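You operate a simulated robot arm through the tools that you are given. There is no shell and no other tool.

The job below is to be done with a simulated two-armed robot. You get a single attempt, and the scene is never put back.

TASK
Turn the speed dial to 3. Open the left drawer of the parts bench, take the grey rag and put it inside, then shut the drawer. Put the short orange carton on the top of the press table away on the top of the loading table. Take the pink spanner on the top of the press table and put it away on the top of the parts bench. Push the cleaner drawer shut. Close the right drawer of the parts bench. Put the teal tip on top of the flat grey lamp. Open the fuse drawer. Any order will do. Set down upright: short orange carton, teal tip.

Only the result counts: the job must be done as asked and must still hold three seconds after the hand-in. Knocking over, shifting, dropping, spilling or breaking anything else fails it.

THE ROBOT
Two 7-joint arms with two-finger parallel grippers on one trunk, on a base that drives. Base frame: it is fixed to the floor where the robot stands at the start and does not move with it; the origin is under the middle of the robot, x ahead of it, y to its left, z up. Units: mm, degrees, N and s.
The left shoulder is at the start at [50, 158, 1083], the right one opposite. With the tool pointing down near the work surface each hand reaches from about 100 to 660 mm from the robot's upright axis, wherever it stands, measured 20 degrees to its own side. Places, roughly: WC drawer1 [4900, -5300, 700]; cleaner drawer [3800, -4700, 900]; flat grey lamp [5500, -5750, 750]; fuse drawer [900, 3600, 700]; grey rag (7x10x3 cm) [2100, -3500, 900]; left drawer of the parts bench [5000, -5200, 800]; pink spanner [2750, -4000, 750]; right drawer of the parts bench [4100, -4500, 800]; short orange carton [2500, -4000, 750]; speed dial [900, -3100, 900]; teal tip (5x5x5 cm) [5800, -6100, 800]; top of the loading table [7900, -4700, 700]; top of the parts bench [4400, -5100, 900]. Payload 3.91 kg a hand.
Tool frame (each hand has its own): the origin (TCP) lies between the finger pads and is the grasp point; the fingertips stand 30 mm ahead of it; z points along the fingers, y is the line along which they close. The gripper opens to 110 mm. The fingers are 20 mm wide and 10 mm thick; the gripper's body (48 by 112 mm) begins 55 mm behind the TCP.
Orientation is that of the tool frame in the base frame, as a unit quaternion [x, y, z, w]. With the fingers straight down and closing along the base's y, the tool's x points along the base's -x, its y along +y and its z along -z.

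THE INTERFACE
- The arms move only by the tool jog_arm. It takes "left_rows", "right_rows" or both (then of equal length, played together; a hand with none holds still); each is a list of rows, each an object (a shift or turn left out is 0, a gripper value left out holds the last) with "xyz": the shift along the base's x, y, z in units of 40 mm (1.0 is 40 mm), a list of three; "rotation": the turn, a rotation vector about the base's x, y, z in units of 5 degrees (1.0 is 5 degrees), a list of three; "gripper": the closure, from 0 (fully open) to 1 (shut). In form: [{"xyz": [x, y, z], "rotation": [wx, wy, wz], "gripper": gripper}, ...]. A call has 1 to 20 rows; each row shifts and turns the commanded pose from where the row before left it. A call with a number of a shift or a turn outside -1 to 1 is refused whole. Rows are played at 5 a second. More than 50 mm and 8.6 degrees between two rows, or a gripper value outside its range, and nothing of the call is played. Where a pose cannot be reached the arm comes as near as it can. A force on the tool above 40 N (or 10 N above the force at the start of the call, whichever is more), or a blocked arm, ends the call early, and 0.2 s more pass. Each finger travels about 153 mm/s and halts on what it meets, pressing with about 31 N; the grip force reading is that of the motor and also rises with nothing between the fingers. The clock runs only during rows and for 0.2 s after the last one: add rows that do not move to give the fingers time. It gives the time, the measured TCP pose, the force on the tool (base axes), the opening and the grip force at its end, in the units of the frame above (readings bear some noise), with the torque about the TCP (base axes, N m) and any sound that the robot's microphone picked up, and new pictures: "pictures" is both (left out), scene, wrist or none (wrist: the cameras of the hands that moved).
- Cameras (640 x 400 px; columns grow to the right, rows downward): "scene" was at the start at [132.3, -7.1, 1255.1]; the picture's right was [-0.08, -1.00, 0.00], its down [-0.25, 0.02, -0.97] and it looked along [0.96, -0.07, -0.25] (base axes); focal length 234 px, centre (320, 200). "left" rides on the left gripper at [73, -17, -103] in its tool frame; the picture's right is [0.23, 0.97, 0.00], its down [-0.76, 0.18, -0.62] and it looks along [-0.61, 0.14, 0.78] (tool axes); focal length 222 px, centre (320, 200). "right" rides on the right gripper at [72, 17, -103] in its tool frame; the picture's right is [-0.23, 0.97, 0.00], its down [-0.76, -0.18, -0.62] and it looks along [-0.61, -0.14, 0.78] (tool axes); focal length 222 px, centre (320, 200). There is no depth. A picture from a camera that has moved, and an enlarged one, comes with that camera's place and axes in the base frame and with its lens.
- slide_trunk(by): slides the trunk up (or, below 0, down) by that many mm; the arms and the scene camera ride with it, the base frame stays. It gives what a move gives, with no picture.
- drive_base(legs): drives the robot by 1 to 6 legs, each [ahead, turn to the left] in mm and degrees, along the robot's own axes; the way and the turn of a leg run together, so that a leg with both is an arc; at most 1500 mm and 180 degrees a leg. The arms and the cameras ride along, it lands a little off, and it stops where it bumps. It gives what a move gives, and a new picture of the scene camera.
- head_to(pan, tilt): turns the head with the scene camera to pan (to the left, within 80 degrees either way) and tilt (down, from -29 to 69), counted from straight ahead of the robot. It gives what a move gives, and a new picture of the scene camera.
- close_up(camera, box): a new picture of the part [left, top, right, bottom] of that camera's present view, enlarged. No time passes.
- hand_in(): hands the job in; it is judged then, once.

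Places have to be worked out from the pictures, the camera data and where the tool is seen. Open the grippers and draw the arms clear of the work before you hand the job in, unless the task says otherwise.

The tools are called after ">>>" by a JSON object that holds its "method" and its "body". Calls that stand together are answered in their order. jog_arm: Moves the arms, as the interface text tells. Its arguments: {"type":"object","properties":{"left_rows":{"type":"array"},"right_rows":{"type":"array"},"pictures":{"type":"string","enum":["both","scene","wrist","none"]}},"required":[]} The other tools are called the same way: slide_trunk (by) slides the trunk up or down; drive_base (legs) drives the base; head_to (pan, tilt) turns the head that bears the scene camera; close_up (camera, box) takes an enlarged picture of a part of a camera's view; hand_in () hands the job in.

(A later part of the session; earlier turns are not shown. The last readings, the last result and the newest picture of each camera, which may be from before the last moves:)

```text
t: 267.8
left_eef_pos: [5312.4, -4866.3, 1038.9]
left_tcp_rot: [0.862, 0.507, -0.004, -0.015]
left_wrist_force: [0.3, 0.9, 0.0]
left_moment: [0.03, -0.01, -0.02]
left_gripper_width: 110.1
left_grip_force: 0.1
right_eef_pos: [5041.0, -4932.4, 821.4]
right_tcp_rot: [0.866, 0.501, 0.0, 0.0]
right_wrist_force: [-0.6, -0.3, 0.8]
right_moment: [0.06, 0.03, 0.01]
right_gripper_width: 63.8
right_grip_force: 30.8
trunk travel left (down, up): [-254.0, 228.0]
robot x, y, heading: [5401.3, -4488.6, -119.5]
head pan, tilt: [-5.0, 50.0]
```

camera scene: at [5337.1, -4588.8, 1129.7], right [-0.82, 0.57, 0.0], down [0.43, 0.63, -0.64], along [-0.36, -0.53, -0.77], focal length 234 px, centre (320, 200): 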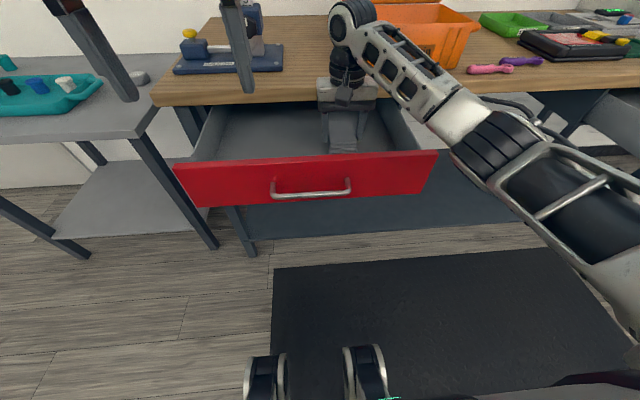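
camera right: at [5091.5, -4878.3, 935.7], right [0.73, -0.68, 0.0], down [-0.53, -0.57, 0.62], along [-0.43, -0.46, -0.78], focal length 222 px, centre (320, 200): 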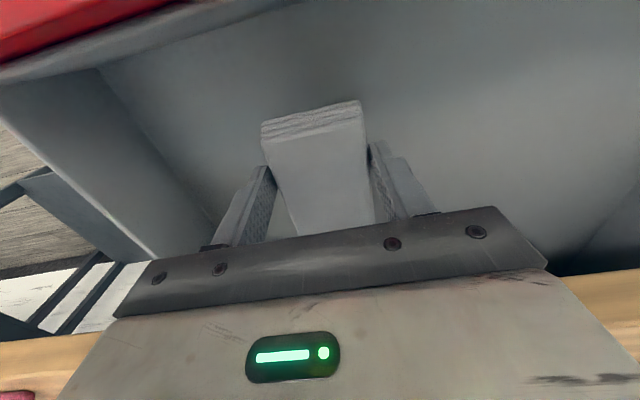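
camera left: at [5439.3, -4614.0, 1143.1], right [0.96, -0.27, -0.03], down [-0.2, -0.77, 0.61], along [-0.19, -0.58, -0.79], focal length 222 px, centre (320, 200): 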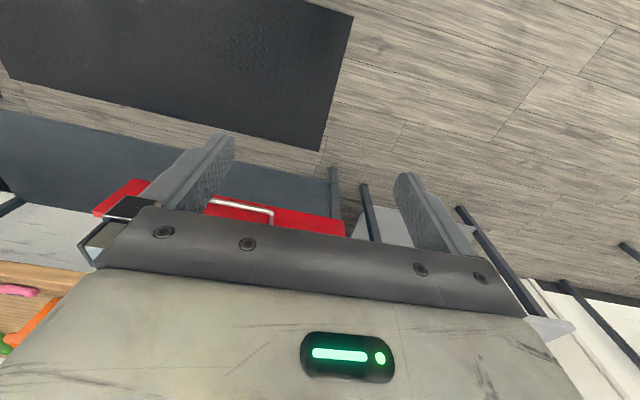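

>>> {"method": "jog_arm", "body": {"right_rows": [{"xyz": [0, 0, -0.15]}, {"xyz": [0, 0, -0.12]}, {}], "pictures": "wrist"}}

```text
t: 268.6
left_eef_pos: [5311.2, -4865.8, 1038.8]
left_tcp_rot: [0.862, 0.507, -0.005, -0.015]
left_wrist_force: [0.6, 0.4, 0.9]
left_moment: [0.03, 0.01, -0.03]
left_gripper_width: 109.9
left_grip_force: 0.1
right_eef_pos: [5040.2, -4931.7, 809.5]
right_tcp_rot: [0.866, 0.501, 0.0, -0.001]
right_wrist_force: [0.0, 1.0, -0.4]
right_moment: [-0.01, -0.02, 0.01]
right_gripper_width: 63.9
right_grip_force: 30.7
trunk travel left (down, up): [-254.0, 228.0]
robot x, y, heading: [5399.3, -4489.9, -119.3]
head pan, tilt: [-5.0, 50.0]
camera right: at [5091.4, -4878.1, 913.3], right [0.73, -0.68, 0.0], down [-0.53, -0.57, 0.62], along [-0.43, -0.46, -0.78], focal length 222 px, centre (320, 200)
```

right: 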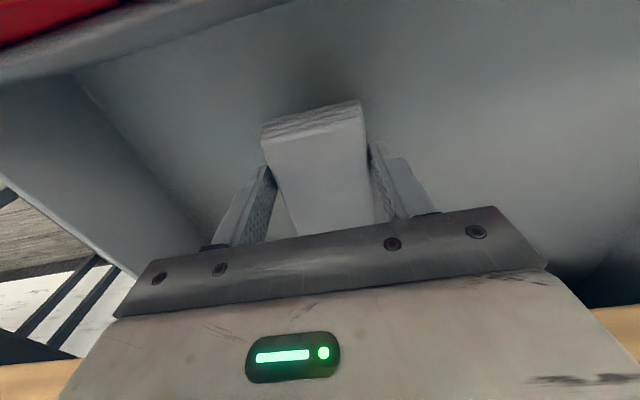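

Still no contact at z=809 but the rag's shadow is closing in. I lower a little more.

>>> {"method": "jog_arm", "body": {"right_rows": [{"xyz": [0, 0, -0.15]}, {"xyz": [0, 0, -0.12]}, {}], "pictures": "wrist"}}

```text
t: 269.4
left_eef_pos: [5312.9, -4866.0, 1038.3]
left_tcp_rot: [0.862, 0.507, -0.004, -0.015]
left_wrist_force: [0.5, -0.1, 0.6]
left_moment: [0.03, 0.02, 0.0]
left_gripper_width: 110.0
left_grip_force: 0.1
right_eef_pos: [5040.5, -4933.3, 798.8]
right_tcp_rot: [0.866, 0.501, 0.0, 0.0]
right_wrist_force: [0.5, 0.5, 0.0]
right_moment: [0.03, -0.02, -0.01]
right_gripper_width: 64.0
right_grip_force: 30.9
trunk travel left (down, up): [-254.0, 228.0]
robot x, y, heading: [5399.7, -4487.6, -119.7]
head pan, tilt: [-5.0, 50.0]
camera right: at [5091.2, -4878.1, 902.4], right [0.73, -0.68, 0.0], down [-0.53, -0.57, 0.62], along [-0.43, -0.46, -0.78], focal length 222 px, centre (320, 200)
```

right: 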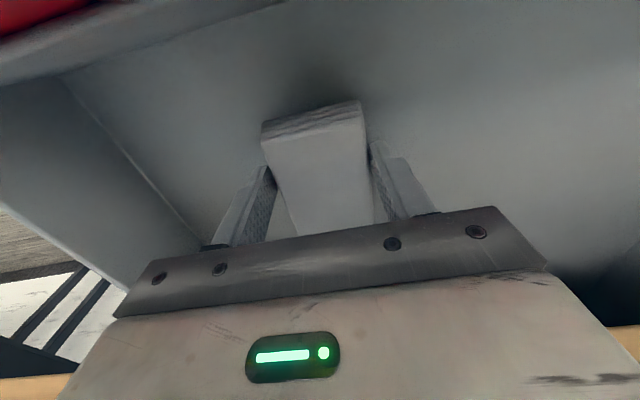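

>>> {"method": "jog_arm", "body": {"right_rows": [{"xyz": [0, 0, -0.12]}, {"xyz": [0, 0, -0.12]}, {}], "pictures": "wrist"}}

```text
t: 270.2
left_eef_pos: [5312.7, -4865.7, 1038.1]
left_tcp_rot: [0.862, 0.507, -0.005, -0.014]
left_wrist_force: [1.1, -0.3, -0.6]
left_moment: [-0.03, -0.02, 0.01]
left_gripper_width: 110.1
left_grip_force: 0.1
right_eef_pos: [5040.2, -4932.9, 789.0]
right_tcp_rot: [0.865, 0.501, 0.0, 0.001]
right_wrist_force: [-1.0, -0.1, -0.6]
right_moment: [-0.02, 0.01, 0.02]
right_gripper_width: 64.0
right_grip_force: 31.5
trunk travel left (down, up): [-254.0, 228.0]
robot x, y, heading: [5401.2, -4491.5, -119.5]
head pan, tilt: [-5.0, 50.0]
camera right: at [5091.3, -4878.2, 892.9], right [0.73, -0.68, 0.0], down [-0.53, -0.57, 0.62], along [-0.43, -0.46, -0.78], focal length 222 px, centre (320, 200)
```

right: 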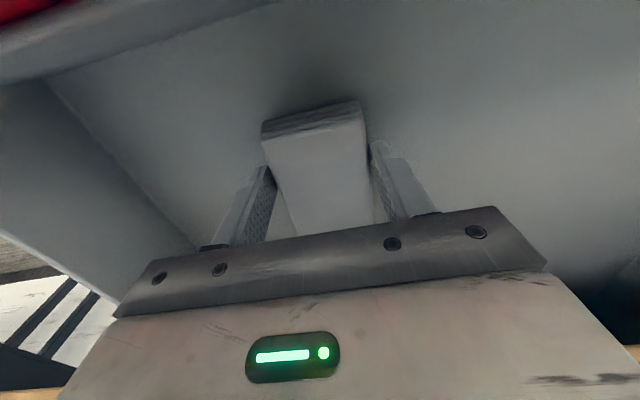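

>>> {"method": "jog_arm", "body": {"right_rows": [{"xyz": [0, 0, -0.12]}, {"xyz": [0, 0, -0.12]}, {}], "pictures": "wrist"}}

>>> {"method": "close_up", "body": {"camera": "scene", "box": [180, 60, 460, 220]}}

```text
t: 271.0
left_eef_pos: [5313.0, -4865.7, 1038.1]
left_tcp_rot: [0.862, 0.507, -0.005, -0.014]
left_wrist_force: [0.9, 0.0, 1.3]
left_moment: [0.01, 0.0, 0.0]
left_gripper_width: 110.0
left_grip_force: 0.1
right_eef_pos: [5039.7, -4933.0, 779.5]
right_tcp_rot: [0.865, 0.501, 0.0, 0.0]
right_wrist_force: [-0.1, -0.3, 0.5]
right_moment: [-0.05, 0.05, -0.01]
right_gripper_width: 63.8
right_grip_force: 30.8
trunk travel left (down, up): [-254.0, 228.0]
robot x, y, heading: [5402.5, -4488.5, -119.4]
head pan, tilt: [-5.0, 50.0]
camera right: at [5091.0, -4878.2, 883.4], right [0.73, -0.68, 0.0], down [-0.53, -0.57, 0.62], along [-0.43, -0.46, -0.78], focal length 222 px, centre (320, 200)
```

right: 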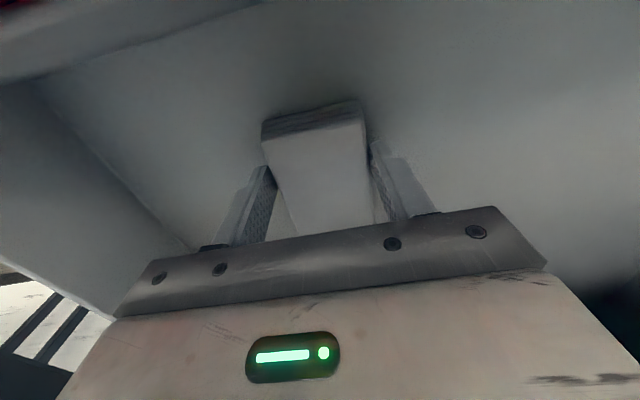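

```text
2.29 times, centred on (320, 140) of scene
camera zoom: at [5337.2, -4588.7, 1129.7], right [-0.82, 0.57, 0.0], down [0.43, 0.63, -0.64], along [-0.36, -0.53, -0.77], focal length 535 px, centre (320, 337)
```

zoom: 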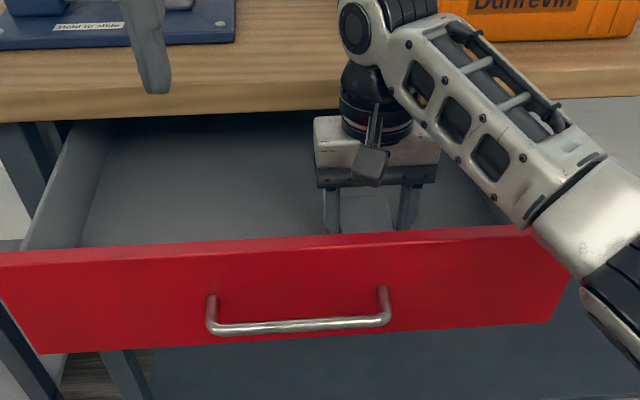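

>>> {"method": "jog_arm", "body": {"right_rows": [{"xyz": [0, 0, -0.1]}, {"xyz": [0, 0, -0.1]}, {}], "pictures": "none"}}

```text
t: 271.8
left_eef_pos: [5314.4, -4862.7, 1040.6]
left_tcp_rot: [0.862, 0.506, -0.007, -0.015]
left_wrist_force: [0.4, -0.4, 0.2]
left_moment: [-0.01, 0.0, -0.03]
left_gripper_width: 110.1
left_grip_force: 0.2
right_eef_pos: [5040.4, -4933.6, 779.0]
right_tcp_rot: [0.865, 0.501, -0.005, 0.003]
right_wrist_force: [-2.5, 4.6, 39.2]
right_moment: [0.39, 0.02, 0.02]
right_gripper_width: 63.7
right_grip_force: 30.9
trunk travel left (down, up): [-254.0, 228.0]
robot x, y, heading: [5405.9, -4489.3, -119.5]
head pan, tilt: [-5.0, 50.0]
```

Contact: the rag is on the drawer floor. I ease up, open the gripper and lift the hand straight out.

>>> {"method": "jog_arm", "body": {"right_rows": [{"xyz": [0, 0, 0.2]}, {"gripper": 0.3}, {"gripper": 0.15}, {"gripper": 0.1}, {"xyz": [0, 0, 0.6]}, {"xyz": [0, 0, 1]}, {"xyz": [0, 0, 1]}, {"xyz": [0, 0, 1]}, {"xyz": [0, 0, 0.6]}]}}

>>> {"method": "close_up", "body": {"camera": "scene", "box": [180, 60, 460, 220]}}

```text
t: 273.8
left_eef_pos: [5312.7, -4866.1, 1038.4]
left_tcp_rot: [0.862, 0.507, -0.004, -0.014]
left_wrist_force: [-0.2, -0.1, -0.4]
left_moment: [0.0, -0.04, 0.02]
left_gripper_width: 110.0
left_grip_force: 0.1
right_eef_pos: [5040.1, -4932.2, 948.1]
right_tcp_rot: [0.866, 0.5, 0.001, 0.0]
right_wrist_force: [-0.5, 0.3, 0.8]
right_moment: [0.02, 0.01, -0.01]
right_gripper_width: 99.0
right_grip_force: 0.0
trunk travel left (down, up): [-254.0, 228.0]
robot x, y, heading: [5398.7, -4492.6, -119.3]
head pan, tilt: [-5.0, 50.0]
camera scene: at [5337.2, -4588.7, 1129.7], right [-0.82, 0.57, 0.0], down [0.43, 0.63, -0.64], along [-0.36, -0.53, -0.77], focal length 234 px, centre (320, 200)
camera right: at [5091.6, -4878.2, 1052.3], right [0.73, -0.68, 0.0], down [-0.53, -0.57, 0.62], along [-0.43, -0.45, -0.78], focal length 222 px, centre (320, 200)
```

scene: 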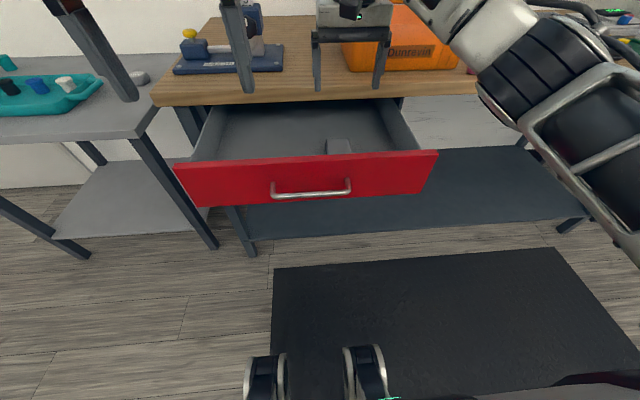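
right: 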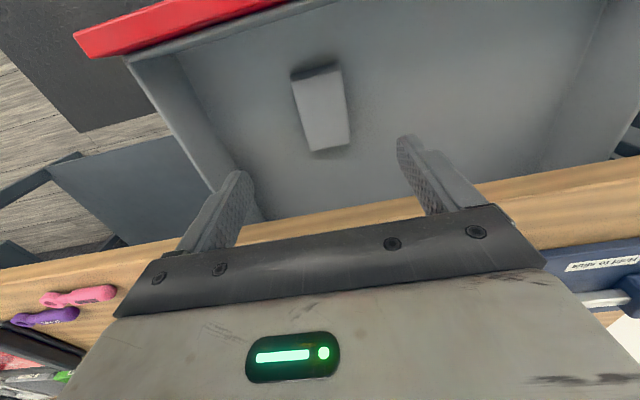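

```text
2.29 times, centred on (320, 140) of scene
camera zoom: at [5337.2, -4588.7, 1129.7], right [-0.82, 0.57, 0.0], down [0.43, 0.63, -0.64], along [-0.36, -0.53, -0.77], focal length 535 px, centre (320, 337)
```

zoom: 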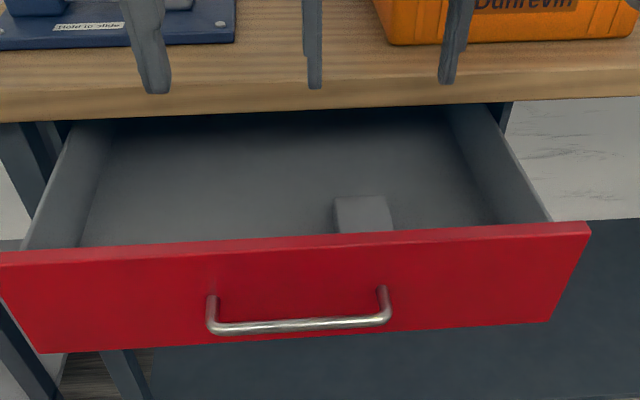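

The rag lies inside the drawer. I retract the right hand and back the base off 200 mm so the left arm can go to the horizontal pose to push the drawer shut.

>>> {"method": "jog_arm", "body": {"right_rows": [{"xyz": [0.044, 0.917, 0.2]}, {"xyz": [0.044, 0.917, 0.2]}, {"xyz": [0.044, 0.917, 0]}, {"xyz": [0.044, 0.917, 0]}, {"xyz": [0.044, 0.917, 0]}, {"xyz": [0.044, 0.917, 0]}, {"xyz": [0.044, 0.917, 0]}, {"xyz": [0.044, 0.8, 0], "gripper": 0}], "pictures": "none"}}

>>> {"method": "drive_base", "body": {"legs": [[-210, 0]]}}

>>> {"method": "slide_trunk", "body": {"by": 33}}

>>> {"method": "jog_arm", "body": {"left_rows": [{"xyz": [-0.24, -0.11, -0.33], "rotation": [-0.9943, -0.2776, -0.73], "gripper": 1}, {"xyz": [-0.24, -0.11, -0.33], "rotation": [-0.9943, -0.2776, -0.73]}, {"xyz": [-0.24, -0.11, -0.33], "rotation": [-0.9943, -0.2776, -0.73]}, {"xyz": [-0.24, -0.11, -0.33], "rotation": [-0.9943, -0.2776, -0.73]}, {"xyz": [-0.24, -0.11, -0.33], "rotation": [-0.9943, -0.2776, -0.73]}, {"xyz": [-0.24, -0.11, -0.33], "rotation": [-0.9943, -0.2776, -0.73]}, {"xyz": [-0.24, -0.11, -0.33], "rotation": [-0.9943, -0.2776, -0.73]}, {"xyz": [-0.24, -0.11, -0.33], "rotation": [-0.9943, -0.2776, -0.73]}, {"xyz": [-0.24, -0.11, -0.33], "rotation": [-0.9943, -0.2776, -0.73]}, {"xyz": [-0.24, -0.11, -0.33], "rotation": [-0.9943, -0.2776, -0.73]}, {"xyz": [-0.24, -0.11, -0.33], "rotation": [-0.9943, -0.2776, -0.73]}, {"xyz": [-0.24, -0.11, -0.33], "rotation": [-0.9943, -0.2776, -0.73]}, {"xyz": [-0.24, -0.11, -0.33], "rotation": [-0.9943, -0.2776, -0.73]}, {"xyz": [-0.24, -0.11, -0.33], "rotation": [-0.9943, -0.2776, -0.73]}, {"xyz": [-0.24, -0.11, -0.33], "rotation": [-0.9943, -0.2776, -0.73]}, {"xyz": [-0.24, -0.11, -0.33], "rotation": [-0.9943, -0.2776, -0.73]}, {"xyz": [-0.24, -0.11, -0.33], "rotation": [-0.9943, -0.2776, -0.73]}, {"xyz": [-0.24, -0.11, -0.33], "rotation": [-0.9943, -0.2776, -0.73]}, {"xyz": [-0.24, -0.11, -0.33], "rotation": [-0.9943, -0.2776, -0.73]}]}}

```text
t: 275.6
left_eef_pos: [5311.7, -4865.3, 1039.3]
left_tcp_rot: [0.862, 0.506, -0.004, -0.014]
left_wrist_force: [0.2, -0.7, 0.1]
left_moment: [0.02, -0.03, -0.02]
left_gripper_width: 109.6
left_grip_force: 0.1
right_eef_pos: [5054.3, -4644.2, 963.8]
right_tcp_rot: [0.866, 0.5, 0.001, 0.0]
right_wrist_force: [0.3, 1.3, 0.0]
right_moment: [-0.01, 0.01, -0.03]
right_gripper_width: 110.2
right_grip_force: 0.1
trunk travel left (down, up): [-254.0, 228.0]
robot x, y, heading: [5404.3, -4489.7, -119.2]
head pan, tilt: [-5.0, 50.0]
```

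```text
t: 277.3
left_eef_pos: [5415.6, -4683.2, 1040.1]
left_tcp_rot: [0.862, 0.507, -0.005, -0.015]
left_wrist_force: [-0.7, -0.5, -0.6]
left_moment: [-0.02, 0.0, 0.01]
left_gripper_width: 109.7
left_grip_force: 0.1
right_eef_pos: [5156.6, -4462.1, 962.3]
right_tcp_rot: [0.866, 0.5, 0.0, -0.001]
right_wrist_force: [0.3, -0.6, 0.8]
right_moment: [-0.01, 0.0, -0.02]
right_gripper_width: 109.8
right_grip_force: 0.1
trunk travel left (down, up): [-254.0, 228.0]
robot x, y, heading: [5505.2, -4305.3, -119.5]
head pan, tilt: [-5.0, 50.0]
camera scene: at [5440.5, -4405.8, 1129.8], right [-0.82, 0.57, 0.0], down [0.43, 0.63, -0.64], along [-0.36, -0.53, -0.77], focal length 234 px, centre (320, 200)
```

scene: 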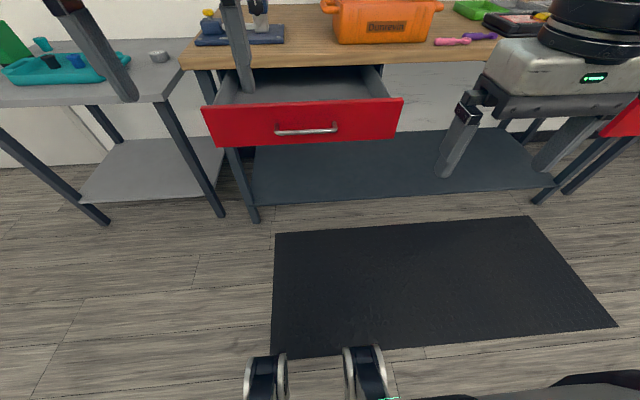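

```text
t: 278.1
left_eef_pos: [5416.2, -4682.7, 1071.5]
left_tcp_rot: [0.862, 0.507, -0.004, -0.015]
left_wrist_force: [-0.7, 0.0, 0.0]
left_moment: [0.01, -0.01, -0.01]
left_gripper_width: 110.3
left_grip_force: 0.1
right_eef_pos: [5157.2, -4461.3, 995.8]
right_tcp_rot: [0.866, 0.5, 0.0, 0.0]
right_wrist_force: [-0.4, -0.3, 0.1]
right_moment: [0.01, -0.01, -0.01]
right_gripper_width: 110.0
right_grip_force: 0.0
trunk travel left (down, up): [-287.0, 195.0]
robot x, y, heading: [5503.5, -4308.9, -119.4]
head pan, tilt: [-5.0, 50.0]
```

```text
t: 282.1
left_eef_pos: [5232.1, -4767.0, 820.4]
left_tcp_rot: [0.694, -0.18, -0.176, 0.675]
left_wrist_force: [-0.4, 0.3, 0.5]
left_moment: [0.0, 0.01, -0.03]
left_gripper_width: 0.1
left_grip_force: 30.7
right_eef_pos: [5157.1, -4461.2, 997.0]
right_tcp_rot: [0.866, 0.501, 0.0, 0.0]
right_wrist_force: [-0.3, 0.1, -0.1]
right_moment: [0.0, 0.01, 0.01]
right_gripper_width: 109.8
right_grip_force: 0.1
trunk travel left (down, up): [-287.0, 195.0]
robot x, y, heading: [5505.3, -4305.9, -119.5]
head pan, tilt: [-5.0, 50.0]
camera scene: at [5440.4, -4406.0, 1162.8], right [-0.82, 0.57, 0.0], down [0.43, 0.63, -0.64], along [-0.36, -0.53, -0.77], focal length 234 px, centre (320, 200)
camera left: at [5346.9, -4711.7, 806.8], right [0.19, -0.14, 0.97], down [-0.36, 0.91, 0.2], along [-0.91, -0.39, 0.12], focal length 222 px, centre (320, 200)
```

scene: 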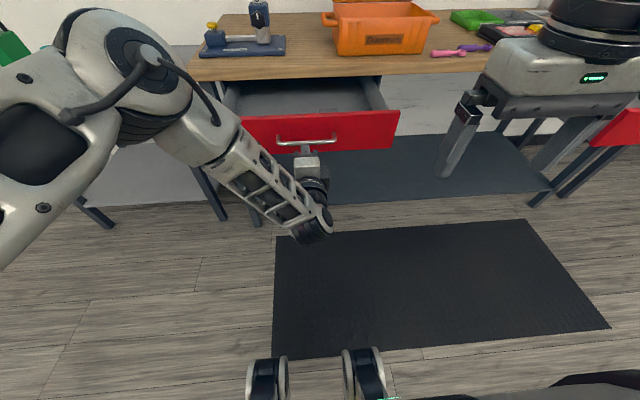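
left: 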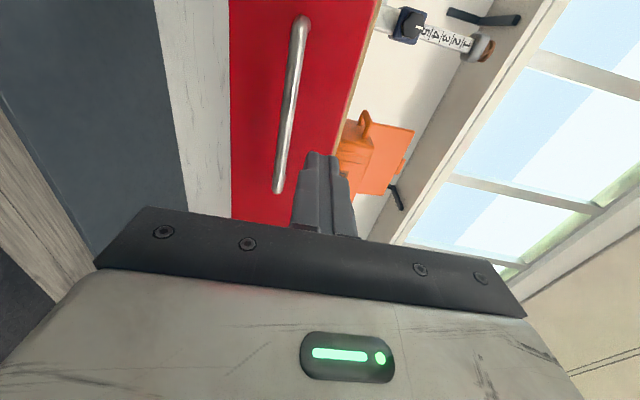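

The closed fingers point at the drawer front above its handle (z≈820). I drive forward to push the drawer in, first 220 mm.

>>> {"method": "drive_base", "body": {"legs": [[220, 0]]}}

```text
t: 283.8
left_eef_pos: [5126.9, -4958.6, 820.3]
left_tcp_rot: [0.695, -0.178, -0.175, 0.674]
left_wrist_force: [-0.1, -0.2, -0.1]
left_moment: [0.0, -0.02, -0.01]
left_gripper_width: 0.0
left_grip_force: 31.2
right_eef_pos: [5049.9, -4653.1, 997.3]
right_tcp_rot: [0.865, 0.502, 0.0, 0.0]
right_wrist_force: [-0.4, 0.3, 0.0]
right_moment: [0.0, 0.03, 0.0]
right_gripper_width: 109.9
right_grip_force: 0.0
trunk travel left (down, up): [-287.0, 195.0]
robot x, y, heading: [5398.4, -4501.0, -119.5]
head pan, tilt: [-5.0, 50.0]
camera scene: at [5332.9, -4597.4, 1162.7], right [-0.83, 0.56, 0.0], down [0.43, 0.63, -0.64], along [-0.36, -0.53, -0.77], focal length 234 px, centre (320, 200)
```

scene: 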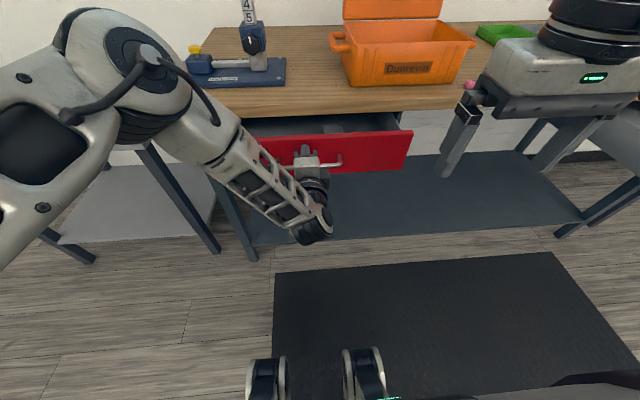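

It slides in well. I push on another 95 mm.

>>> {"method": "drive_base", "body": {"legs": [[95, 0]]}}

>>> {"method": "close_up", "body": {"camera": "scene", "box": [200, 90, 440, 240]}}

```text
t: 284.9
left_eef_pos: [5080.5, -5041.5, 821.5]
left_tcp_rot: [0.696, -0.178, -0.175, 0.674]
left_wrist_force: [0.1, 0.4, 0.5]
left_moment: [0.02, 0.01, 0.04]
left_gripper_width: 0.2
left_grip_force: 30.6
right_eef_pos: [5002.6, -4735.7, 996.3]
right_tcp_rot: [0.865, 0.501, -0.001, 0.0]
right_wrist_force: [-0.5, 0.2, 0.9]
right_moment: [-0.01, -0.01, 0.03]
right_gripper_width: 110.0
right_grip_force: 0.2
trunk travel left (down, up): [-287.0, 195.0]
robot x, y, heading: [5353.7, -4581.0, -119.4]
head pan, tilt: [-5.0, 50.0]
camera scene: at [5286.6, -4679.7, 1162.6], right [-0.83, 0.56, 0.0], down [0.43, 0.63, -0.64], along [-0.36, -0.53, -0.77], focal length 234 px, centre (320, 200)
```

scene: 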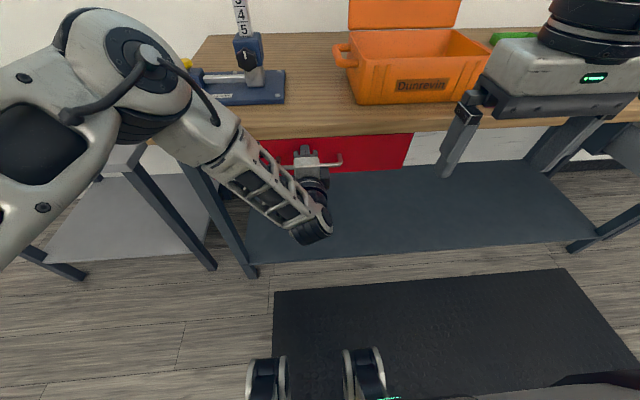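

```text
2.67 times, centred on (320, 165) of scene
camera zoom: at [5286.6, -4679.7, 1162.6], right [-0.83, 0.56, 0.0], down [0.43, 0.63, -0.64], along [-0.36, -0.53, -0.77], focal length 624 px, centre (320, 293)
```

zoom: 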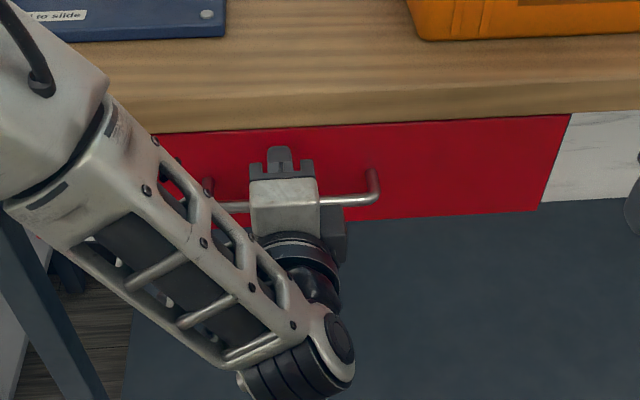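

Nearly shut; I press the last millimetres with the arm until it meets its stop.

>>> {"method": "jog_arm", "body": {"left_rows": [{"xyz": [-0.0616, -0.1088, 0]}, {"xyz": [-0.0616, -0.1088, 0]}, {"xyz": [-0.0616, -0.1088, 0]}, {}], "pictures": "none"}}

```text
t: 285.9
left_eef_pos: [5073.9, -5052.1, 820.6]
left_tcp_rot: [0.697, -0.177, -0.174, 0.673]
left_wrist_force: [19.3, 18.1, 0.2]
left_moment: [-0.13, 0.08, -0.03]
left_gripper_width: 0.0
left_grip_force: 30.6
right_eef_pos: [5004.7, -4734.6, 997.1]
right_tcp_rot: [0.865, 0.502, 0.0, 0.001]
right_wrist_force: [0.0, -0.6, 0.7]
right_moment: [0.04, 0.02, -0.01]
right_gripper_width: 110.3
right_grip_force: 0.0
trunk travel left (down, up): [-287.0, 195.0]
robot x, y, heading: [5353.8, -4584.6, -119.0]
head pan, tilt: [-5.0, 50.0]
```

The drawer meets its stop (26 N) with the front at its closed place - left drawer shut. I back away 330 mm and then turn along the aisle toward the right drawer.

>>> {"method": "jog_arm", "body": {"left_rows": [{"xyz": [0.1, 0.18, 0]}, {"xyz": [0.15, 0.27, 0]}], "pictures": "none"}}

>>> {"method": "drive_base", "body": {"legs": [[-315, 0]]}}

>>> {"method": "head_to", "body": {"pan": -60, "tilt": 30}}

```text
t: 286.5
left_eef_pos: [5083.0, -5035.3, 822.6]
left_tcp_rot: [0.695, -0.177, -0.175, 0.674]
left_wrist_force: [0.1, -0.9, 1.2]
left_moment: [-0.02, -0.01, -0.01]
left_gripper_width: 0.2
left_grip_force: 31.2
right_eef_pos: [5003.1, -4735.6, 996.4]
right_tcp_rot: [0.865, 0.502, 0.0, 0.0]
right_wrist_force: [0.3, -0.1, 0.3]
right_moment: [0.01, -0.04, -0.02]
right_gripper_width: 110.0
right_grip_force: 0.1
trunk travel left (down, up): [-287.0, 195.0]
robot x, y, heading: [5352.0, -4579.6, -119.3]
head pan, tilt: [-5.0, 50.0]
```

```text
t: 288.6
left_eef_pos: [5236.2, -4764.8, 821.6]
left_tcp_rot: [0.695, -0.178, -0.175, 0.674]
left_wrist_force: [0.6, -0.7, -0.6]
left_moment: [-0.03, 0.0, 0.01]
left_gripper_width: 0.0
left_grip_force: 31.0
right_eef_pos: [5157.2, -4463.5, 996.6]
right_tcp_rot: [0.865, 0.502, -0.001, -0.001]
right_wrist_force: [-0.3, 0.4, 0.2]
right_moment: [-0.02, -0.03, -0.01]
right_gripper_width: 109.9
right_grip_force: 0.0
trunk travel left (down, up): [-287.0, 195.0]
robot x, y, heading: [5501.2, -4309.8, -119.4]
head pan, tilt: [-5.0, 50.0]
camera scene: at [5439.6, -4407.5, 1162.8], right [-0.83, 0.56, 0.0], down [0.43, 0.63, -0.64], along [-0.36, -0.53, -0.77], focal length 234 px, centre (320, 200)
```

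scene: 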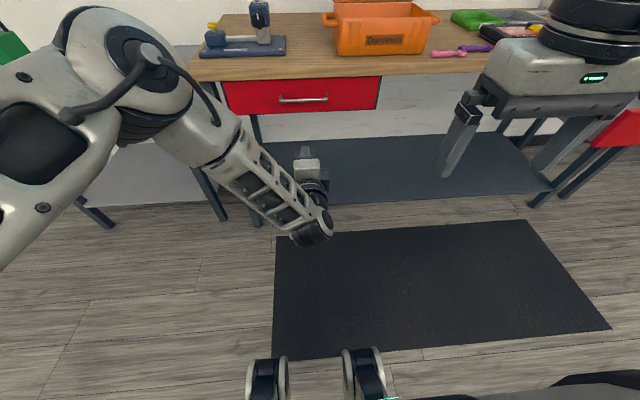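

```text
t: 289.8
left_eef_pos: [5236.8, -4763.9, 820.4]
left_tcp_rot: [0.695, -0.178, -0.175, 0.674]
left_wrist_force: [0.2, 0.0, 1.1]
left_moment: [0.03, -0.02, -0.02]
left_gripper_width: 0.0
left_grip_force: 30.8
right_eef_pos: [5156.6, -4463.3, 995.8]
right_tcp_rot: [0.865, 0.501, 0.0, 0.0]
right_wrist_force: [0.2, 0.5, -0.4]
right_moment: [-0.02, 0.0, -0.01]
right_gripper_width: 110.0
right_grip_force: 0.0
trunk travel left (down, up): [-287.0, 195.0]
robot x, y, heading: [5504.1, -4312.9, -119.5]
head pan, tilt: [-60.0, 30.0]
camera scene: at [5392.5, -4345.2, 1192.2], right [-0.01, 1.0, 0.0], down [0.5, 0.01, -0.87], along [-0.87, -0.01, -0.5], focal length 234 px, centre (320, 200)
```

scene: 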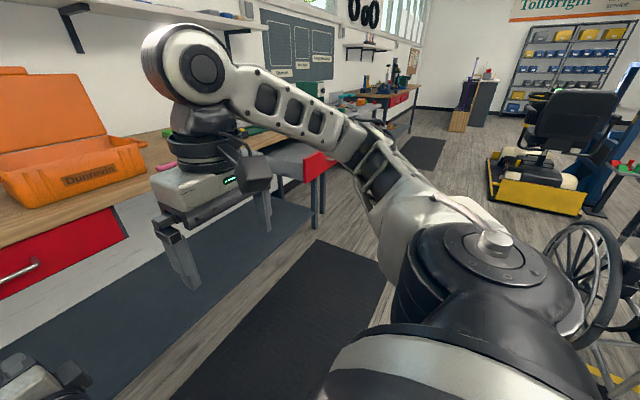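

The left drawer front is flush. The wheelchair stays well beyond my path, so I turn, drive about 1050 mm along the aisle and face the open right drawer.

>>> {"method": "drive_base", "body": {"legs": [[0, -90], [1050, 0], [0, 90]]}}

>>> {"method": "head_to", "body": {"pan": 0, "tilt": 40}}

```text
t: 302.9
left_eef_pos: [4318.0, -4241.0, 820.3]
left_tcp_rot: [0.695, -0.18, -0.177, 0.674]
left_wrist_force: [-0.2, -0.4, 0.6]
left_moment: [-0.02, 0.03, 0.01]
left_gripper_width: 0.0
left_grip_force: 31.4
right_eef_pos: [4240.9, -3939.9, 997.4]
right_tcp_rot: [0.866, 0.5, 0.0, 0.0]
right_wrist_force: [-0.3, -0.6, -0.4]
right_moment: [-0.01, 0.0, -0.01]
right_gripper_width: 109.9
right_grip_force: 0.1
trunk travel left (down, up): [-287.0, 195.0]
robot x, y, heading: [4587.3, -3787.3, -119.8]
head pan, tilt: [-60.0, 30.0]
camera scene: at [4477.0, -3822.7, 1192.3], right [-0.01, 1.0, 0.0], down [0.5, 0.0, -0.87], along [-0.87, -0.01, -0.5], focal length 234 px, centre (320, 200)
```

scene: 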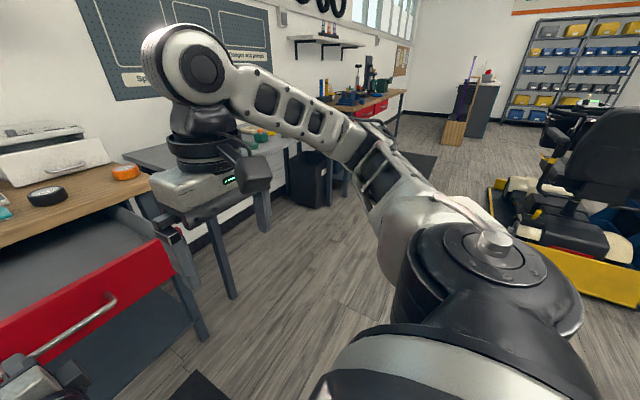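

```text
t: 304.2
left_eef_pos: [4317.9, -4241.7, 820.1]
left_tcp_rot: [0.695, -0.178, -0.177, 0.674]
left_wrist_force: [-0.2, -0.3, -0.2]
left_moment: [-0.01, -0.01, 0.02]
left_gripper_width: 0.0
left_grip_force: 31.6
right_eef_pos: [4241.0, -3940.8, 996.4]
right_tcp_rot: [0.867, 0.499, 0.001, 0.0]
right_wrist_force: [0.4, -0.1, -0.2]
right_moment: [-0.01, 0.02, -0.01]
right_gripper_width: 109.8
right_grip_force: 0.0
trunk travel left (down, up): [-287.0, 195.0]
robot x, y, heading: [4588.3, -3788.4, -119.5]
head pan, tilt: [0.0, 40.0]
camera scene: at [4525.4, -3895.9, 1176.9], right [-0.87, 0.49, 0.0], down [0.32, 0.56, -0.77], along [-0.38, -0.67, -0.64], focal length 234 px, centre (320, 200)
```

scene: 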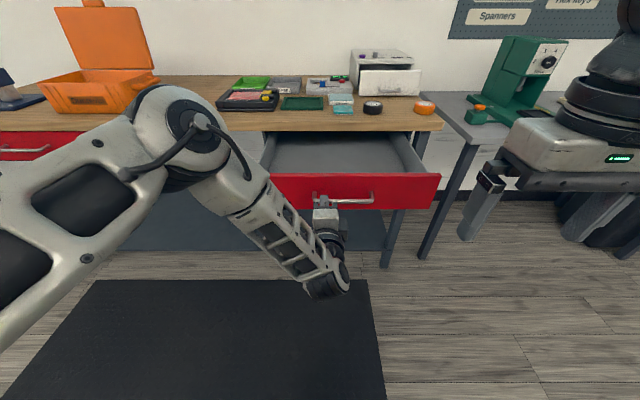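

The right drawer is ahead; the closed fingers are in front of its face, above the handle. I drive forward 315 mm to push it shut.

>>> {"method": "drive_base", "body": {"legs": [[315, 0]]}}

>>> {"method": "jog_arm", "body": {"left_rows": [{"xyz": [-0.0616, -0.1088, 0]}, {"xyz": [-0.0616, -0.1088, 0]}, {"xyz": [-0.0616, -0.1088, 0]}, {}], "pictures": "scene"}}

```text
t: 306.3
left_eef_pos: [4164.3, -4515.9, 821.3]
left_tcp_rot: [0.696, -0.179, -0.176, 0.673]
left_wrist_force: [0.1, -0.8, 0.5]
left_moment: [0.0, -0.01, -0.02]
left_gripper_width: 0.0
left_grip_force: 31.4
right_eef_pos: [4084.7, -4214.8, 996.8]
right_tcp_rot: [0.866, 0.5, 0.0, 0.0]
right_wrist_force: [0.2, -0.4, -0.6]
right_moment: [-0.03, 0.0, 0.04]
right_gripper_width: 109.8
right_grip_force: 0.1
trunk travel left (down, up): [-287.0, 195.0]
robot x, y, heading: [4429.8, -4063.2, -119.6]
head pan, tilt: [0.0, 40.0]
camera scene: at [4370.2, -4170.1, 1176.8], right [-0.87, 0.49, 0.0], down [0.32, 0.56, -0.77], along [-0.38, -0.67, -0.64], focal length 234 px, centre (320, 200)
```

scene: 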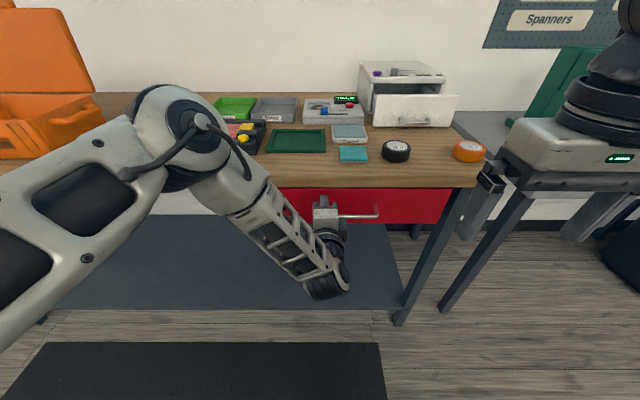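

```text
t: 307.3
left_eef_pos: [4155.4, -4528.3, 821.3]
left_tcp_rot: [0.695, -0.179, -0.176, 0.673]
left_wrist_force: [-0.2, 3.3, -0.8]
left_moment: [-0.01, -0.03, -0.09]
left_gripper_width: 0.1
left_grip_force: 31.0
right_eef_pos: [4084.9, -4214.1, 996.9]
right_tcp_rot: [0.866, 0.5, -0.001, 0.0]
right_wrist_force: [0.3, -0.1, -0.7]
right_moment: [0.0, 0.04, 0.02]
right_gripper_width: 109.9
right_grip_force: 0.1
trunk travel left (down, up): [-287.0, 195.0]
robot x, y, heading: [4432.8, -4062.3, -119.4]
head pan, tilt: [0.0, 40.0]
camera scene: at [4370.1, -4169.8, 1176.9], right [-0.87, 0.49, 0.0], down [0.32, 0.56, -0.77], along [-0.38, -0.67, -0.64], focal length 234 px, centre (320, 200)
```

scene: 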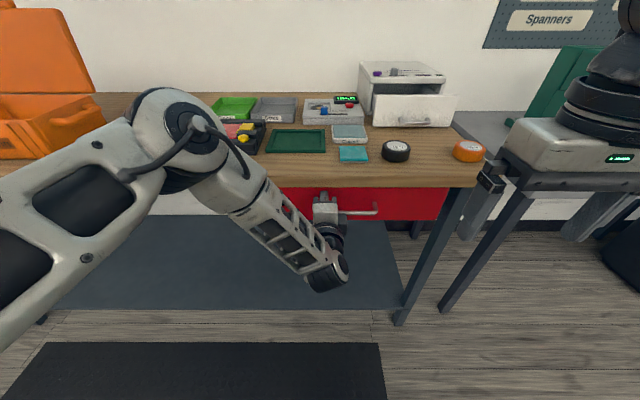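

>>> {"method": "jog_arm", "body": {"left_rows": [{"xyz": [-0.0616, -0.1088, 0]}, {"xyz": [-0.0616, -0.1088, 0]}, {}], "pictures": "scene"}}

>>> {"method": "close_up", "body": {"camera": "scene", "box": [260, 40, 500, 240]}}

```text
t: 307.9
left_eef_pos: [4156.5, -4529.2, 820.5]
left_tcp_rot: [0.697, -0.179, -0.173, 0.673]
left_wrist_force: [12.6, 11.7, 8.6]
left_moment: [-0.27, 0.26, 0.02]
left_gripper_width: 0.2
left_grip_force: 30.5
right_eef_pos: [4086.5, -4213.2, 998.1]
right_tcp_rot: [0.866, 0.5, -0.002, 0.0]
right_wrist_force: [-0.8, 0.0, 0.1]
right_moment: [-0.05, 0.02, -0.01]
right_gripper_width: 109.9
right_grip_force: 0.0
trunk travel left (down, up): [-287.0, 195.0]
robot x, y, heading: [4435.2, -4062.9, -119.4]
head pan, tilt: [0.0, 40.0]
stopped in row 2 (left hand): the force on the tool passed its limit at 46 N (the readings are from after the stop); the commanded pose is now the measured one
camera scene: at [4372.6, -4167.6, 1177.4], right [-0.87, 0.49, 0.0], down [0.31, 0.56, -0.77], along [-0.38, -0.67, -0.64], focal length 234 px, centre (320, 200)
```

scene: 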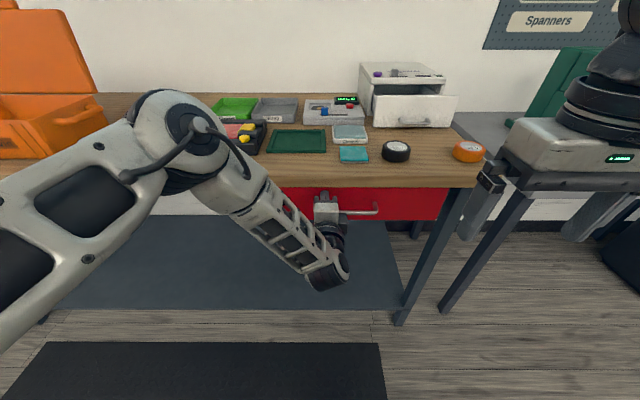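

```text
2.00 times, centred on (380, 140) of scene
camera zoom: at [4372.6, -4167.6, 1177.4], right [-0.87, 0.49, 0.0], down [0.31, 0.56, -0.77], along [-0.38, -0.67, -0.64], focal length 468 px, centre (200, 320)
```

zoom: 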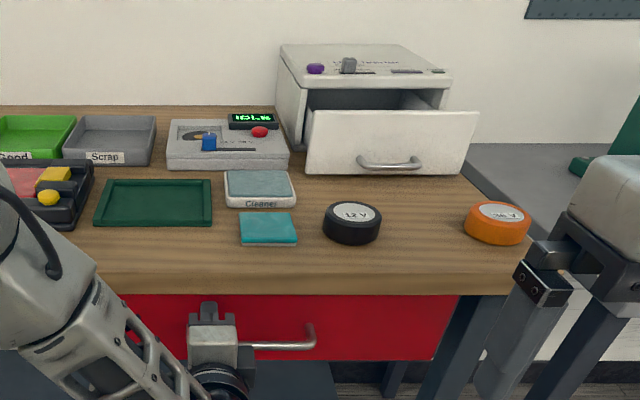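

The right drawer meets its stop as well. Next is the white unit's open drawer on the bench top (front face around (3780,-4637), z 890–960). I back off and return the left arm to its carry pose.

>>> {"method": "jog_arm", "body": {"left_rows": [{"xyz": [0.12, 0.21, 0]}, {"xyz": [0.15, 0.27, 0]}], "pictures": "none"}}

>>> {"method": "drive_base", "body": {"legs": [[-200, 0]]}}

>>> {"method": "jog_arm", "body": {"left_rows": [{"xyz": [0.24, 0.11, 0.33], "rotation": [0.9943, 0.2776, 0.73], "gripper": 0}, {"xyz": [0.24, 0.11, 0.33], "rotation": [0.9943, 0.2776, 0.73]}, {"xyz": [0.24, 0.11, 0.33], "rotation": [0.9943, 0.2776, 0.73]}, {"xyz": [0.24, 0.11, 0.33], "rotation": [0.9943, 0.2776, 0.73]}, {"xyz": [0.24, 0.11, 0.33], "rotation": [0.9943, 0.2776, 0.73]}, {"xyz": [0.24, 0.11, 0.33], "rotation": [0.9943, 0.2776, 0.73]}, {"xyz": [0.24, 0.11, 0.33], "rotation": [0.9943, 0.2776, 0.73]}, {"xyz": [0.24, 0.11, 0.33], "rotation": [0.9943, 0.2776, 0.73]}, {"xyz": [0.24, 0.11, 0.33], "rotation": [0.9943, 0.2776, 0.73]}, {"xyz": [0.24, 0.11, 0.33], "rotation": [0.9943, 0.2776, 0.73]}, {"xyz": [0.24, 0.11, 0.33], "rotation": [0.9943, 0.2776, 0.73]}, {"xyz": [0.24, 0.11, 0.33], "rotation": [0.9943, 0.2776, 0.73]}, {"xyz": [0.24, 0.11, 0.33], "rotation": [0.9943, 0.2776, 0.73]}, {"xyz": [0.24, 0.11, 0.33], "rotation": [0.9943, 0.2776, 0.73]}, {"xyz": [0.24, 0.11, 0.33], "rotation": [0.9943, 0.2776, 0.73]}, {"xyz": [0.24, 0.11, 0.33], "rotation": [0.9943, 0.2776, 0.73]}, {"xyz": [0.24, 0.11, 0.33], "rotation": [0.9943, 0.2776, 0.73]}, {"xyz": [0.24, 0.11, 0.33], "rotation": [0.9943, 0.2776, 0.73]}, {"xyz": [0.24, 0.11, 0.33], "rotation": [0.9943, 0.2776, 0.73]}], "pictures": "scene"}}

>>> {"method": "head_to", "body": {"pan": -10, "tilt": 30}}

>>> {"method": "close_up", "body": {"camera": "scene", "box": [260, 90, 440, 210]}}

```text
t: 308.5
left_eef_pos: [4166.1, -4511.1, 816.9]
left_tcp_rot: [0.698, -0.18, -0.173, 0.671]
left_wrist_force: [-0.5, 0.0, -0.1]
left_moment: [-0.02, -0.02, -0.02]
left_gripper_width: 0.0
left_grip_force: 31.1
right_eef_pos: [4085.2, -4215.2, 996.6]
right_tcp_rot: [0.866, 0.5, 0.0, 0.0]
right_wrist_force: [0.4, 0.2, 0.2]
right_moment: [-0.02, -0.02, 0.02]
right_gripper_width: 110.0
right_grip_force: 0.0
trunk travel left (down, up): [-287.0, 195.0]
robot x, y, heading: [4433.2, -4061.0, -119.4]
head pan, tilt: [0.0, 40.0]
```

```text
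t: 310.1
left_eef_pos: [4263.8, -4337.0, 818.1]
left_tcp_rot: [0.698, -0.18, -0.174, 0.671]
left_wrist_force: [0.0, -0.5, 0.4]
left_moment: [0.0, 0.0, 0.03]
left_gripper_width: 0.2
left_grip_force: 30.6
right_eef_pos: [4184.6, -4039.3, 996.6]
right_tcp_rot: [0.866, 0.5, 0.0, -0.001]
right_wrist_force: [0.8, 0.7, -0.3]
right_moment: [-0.02, 0.0, -0.03]
right_gripper_width: 109.9
right_grip_force: 0.1
trunk travel left (down, up): [-287.0, 195.0]
robot x, y, heading: [4534.9, -3887.3, -119.3]
head pan, tilt: [0.0, 40.0]
camera scene: at [4469.6, -3994.7, 1177.0], right [-0.87, 0.49, 0.0], down [0.32, 0.56, -0.77], along [-0.38, -0.67, -0.64], focal length 234 px, centre (320, 200)
```

scene: 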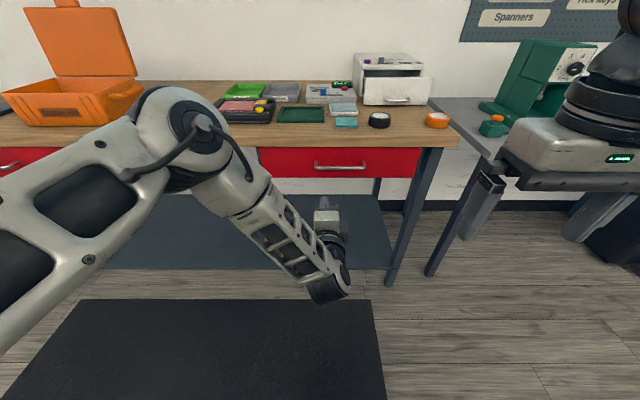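

```text
t: 314.1
left_eef_pos: [4446.0, -4252.9, 1070.1]
left_tcp_rot: [0.862, 0.506, -0.007, -0.02]
left_wrist_force: [-0.6, -0.1, 0.8]
left_moment: [0.0, -0.04, -0.02]
left_gripper_width: 110.1
left_grip_force: 0.1
right_eef_pos: [4182.7, -4039.3, 997.1]
right_tcp_rot: [0.866, 0.5, -0.001, 0.0]
right_wrist_force: [-0.1, 0.3, 0.4]
right_moment: [0.01, -0.01, 0.0]
right_gripper_width: 110.0
right_grip_force: 0.1
trunk travel left (down, up): [-287.0, 195.0]
robot x, y, heading: [4534.6, -3886.6, -119.6]
head pan, tilt: [0.0, 40.0]
camera scene: at [4469.6, -3994.9, 1176.9], right [-0.87, 0.49, 0.0], down [0.32, 0.56, -0.77], along [-0.38, -0.67, -0.64], focal length 234 px, centre (320, 200)
```

scene: 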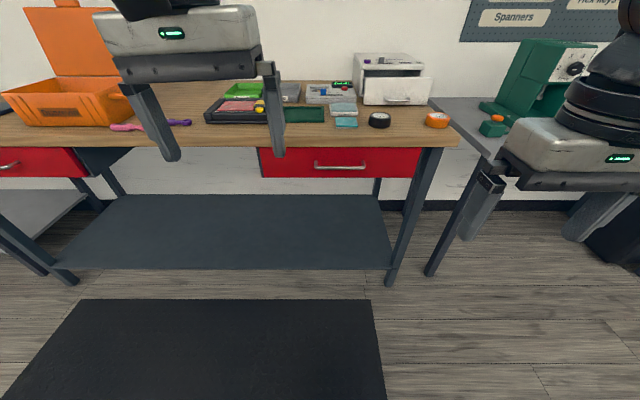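

```text
t: 314.8
left_eef_pos: [4446.8, -4252.8, 1068.3]
left_tcp_rot: [0.863, 0.505, -0.008, -0.019]
left_wrist_force: [0.2, 0.2, 0.3]
left_moment: [0.0, 0.01, 0.01]
left_gripper_width: 109.8
left_grip_force: 0.0
right_eef_pos: [4183.5, -4040.0, 997.6]
right_tcp_rot: [0.866, 0.5, 0.0, 0.001]
right_wrist_force: [0.5, -0.8, 0.8]
right_moment: [0.02, 0.02, -0.01]
right_gripper_width: 110.1
right_grip_force: 0.1
trunk travel left (down, up): [-287.0, 195.0]
robot x, y, heading: [4527.9, -3885.9, -119.7]
head pan, tilt: [-10.0, 30.0]
camera scene: at [4453.9, -3990.7, 1192.2], right [-0.77, 0.64, 0.0], down [0.32, 0.39, -0.87], along [-0.55, -0.67, -0.5], focal length 234 px, centre (320, 200)
```

scene: 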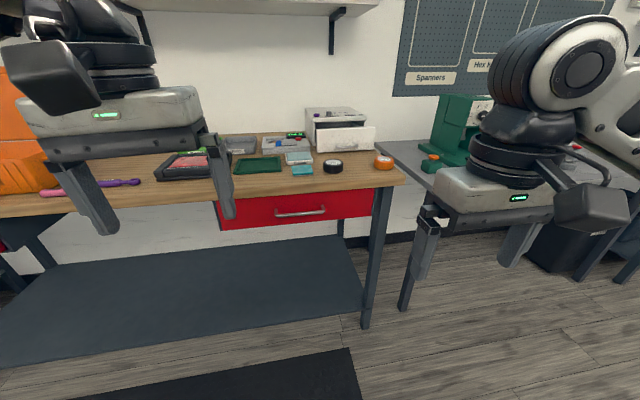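

```text
3.33 times, centred on (350, 150) of scene
camera zoom: at [4453.9, -3990.7, 1192.2], right [-0.77, 0.64, 0.0], down [0.32, 0.39, -0.87], along [-0.55, -0.67, -0.5], focal length 780 px, centre (220, 367)
```

zoom: 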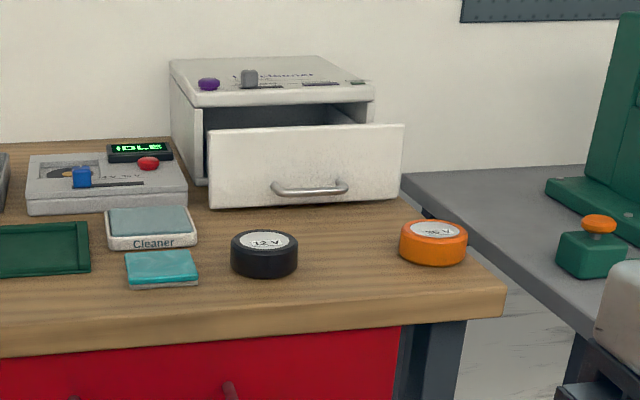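

Triangulation: the cleaner drawer's face spans (3887,-4692)–(3689,-4568), z 890–985, open about 115 mm. I close the right gripper, tilt it 45° forward and extend it toward that face before driving in.

>>> {"method": "jog_arm", "body": {"right_rows": [{"xyz": [-0.612, -0.796, -0.072], "rotation": [-0.87, 0.494, 0], "gripper": 1}, {"xyz": [-0.612, -0.796, -0.072], "rotation": [-0.87, 0.494, 0]}, {"xyz": [-0.612, -0.796, -0.072], "rotation": [-0.87, 0.494, 0]}, {"xyz": [-0.612, -0.796, -0.072], "rotation": [-0.87, 0.494, 0]}, {"xyz": [-0.612, -0.796, -0.072], "rotation": [-0.87, 0.494, 0]}, {"xyz": [-0.612, -0.796, -0.072], "rotation": [-0.87, 0.494, 0]}, {"xyz": [-0.612, -0.796, -0.072], "rotation": [-0.87, 0.494, 0]}, {"xyz": [-0.612, -0.796, -0.072], "rotation": [-0.87, 0.494, 0]}, {"xyz": [-0.612, -0.796, -0.072], "rotation": [-0.87, 0.494, 0]}]}}

```text
t: 316.8
left_eef_pos: [4446.7, -4252.4, 1068.4]
left_tcp_rot: [0.863, 0.505, -0.007, -0.02]
left_wrist_force: [-0.5, -0.3, 0.4]
left_moment: [-0.03, -0.03, -0.01]
left_gripper_width: 110.0
left_grip_force: 0.1
right_eef_pos: [3962.1, -4327.0, 969.7]
right_tcp_rot: [0.8, 0.462, -0.331, 0.194]
right_wrist_force: [0.7, 0.3, -0.1]
right_moment: [0.03, -0.01, 0.02]
right_gripper_width: 0.2
right_grip_force: 31.0
trunk travel left (down, up): [-287.0, 195.0]
robot x, y, heading: [4531.2, -3885.7, -119.4]
head pan, tilt: [-10.0, 30.0]
camera scene: at [4453.8, -3990.8, 1192.2], right [-0.77, 0.64, 0.0], down [0.32, 0.39, -0.87], along [-0.55, -0.67, -0.5], focal length 234 px, centre (320, 200)
camera right: at [4040.0, -4227.3, 992.2], right [0.76, -0.62, 0.16], down [-0.21, 0.01, 0.98], along [-0.61, -0.78, -0.12], focal length 222 px, centre (320, 200)
```

scene: 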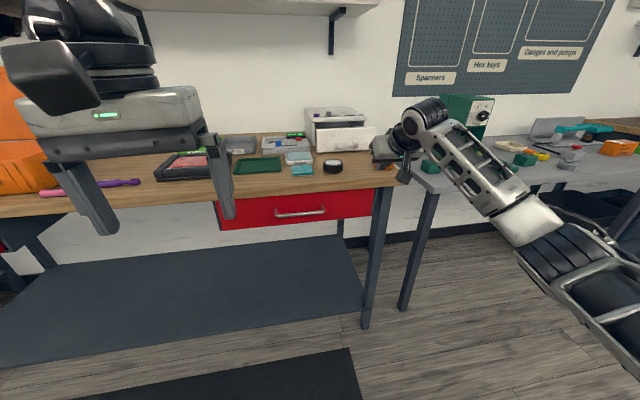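
right: 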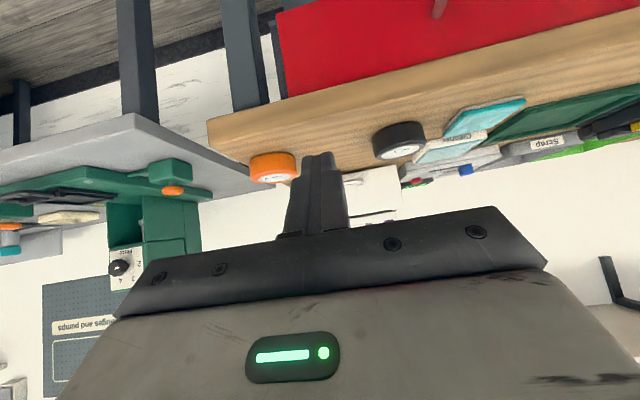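

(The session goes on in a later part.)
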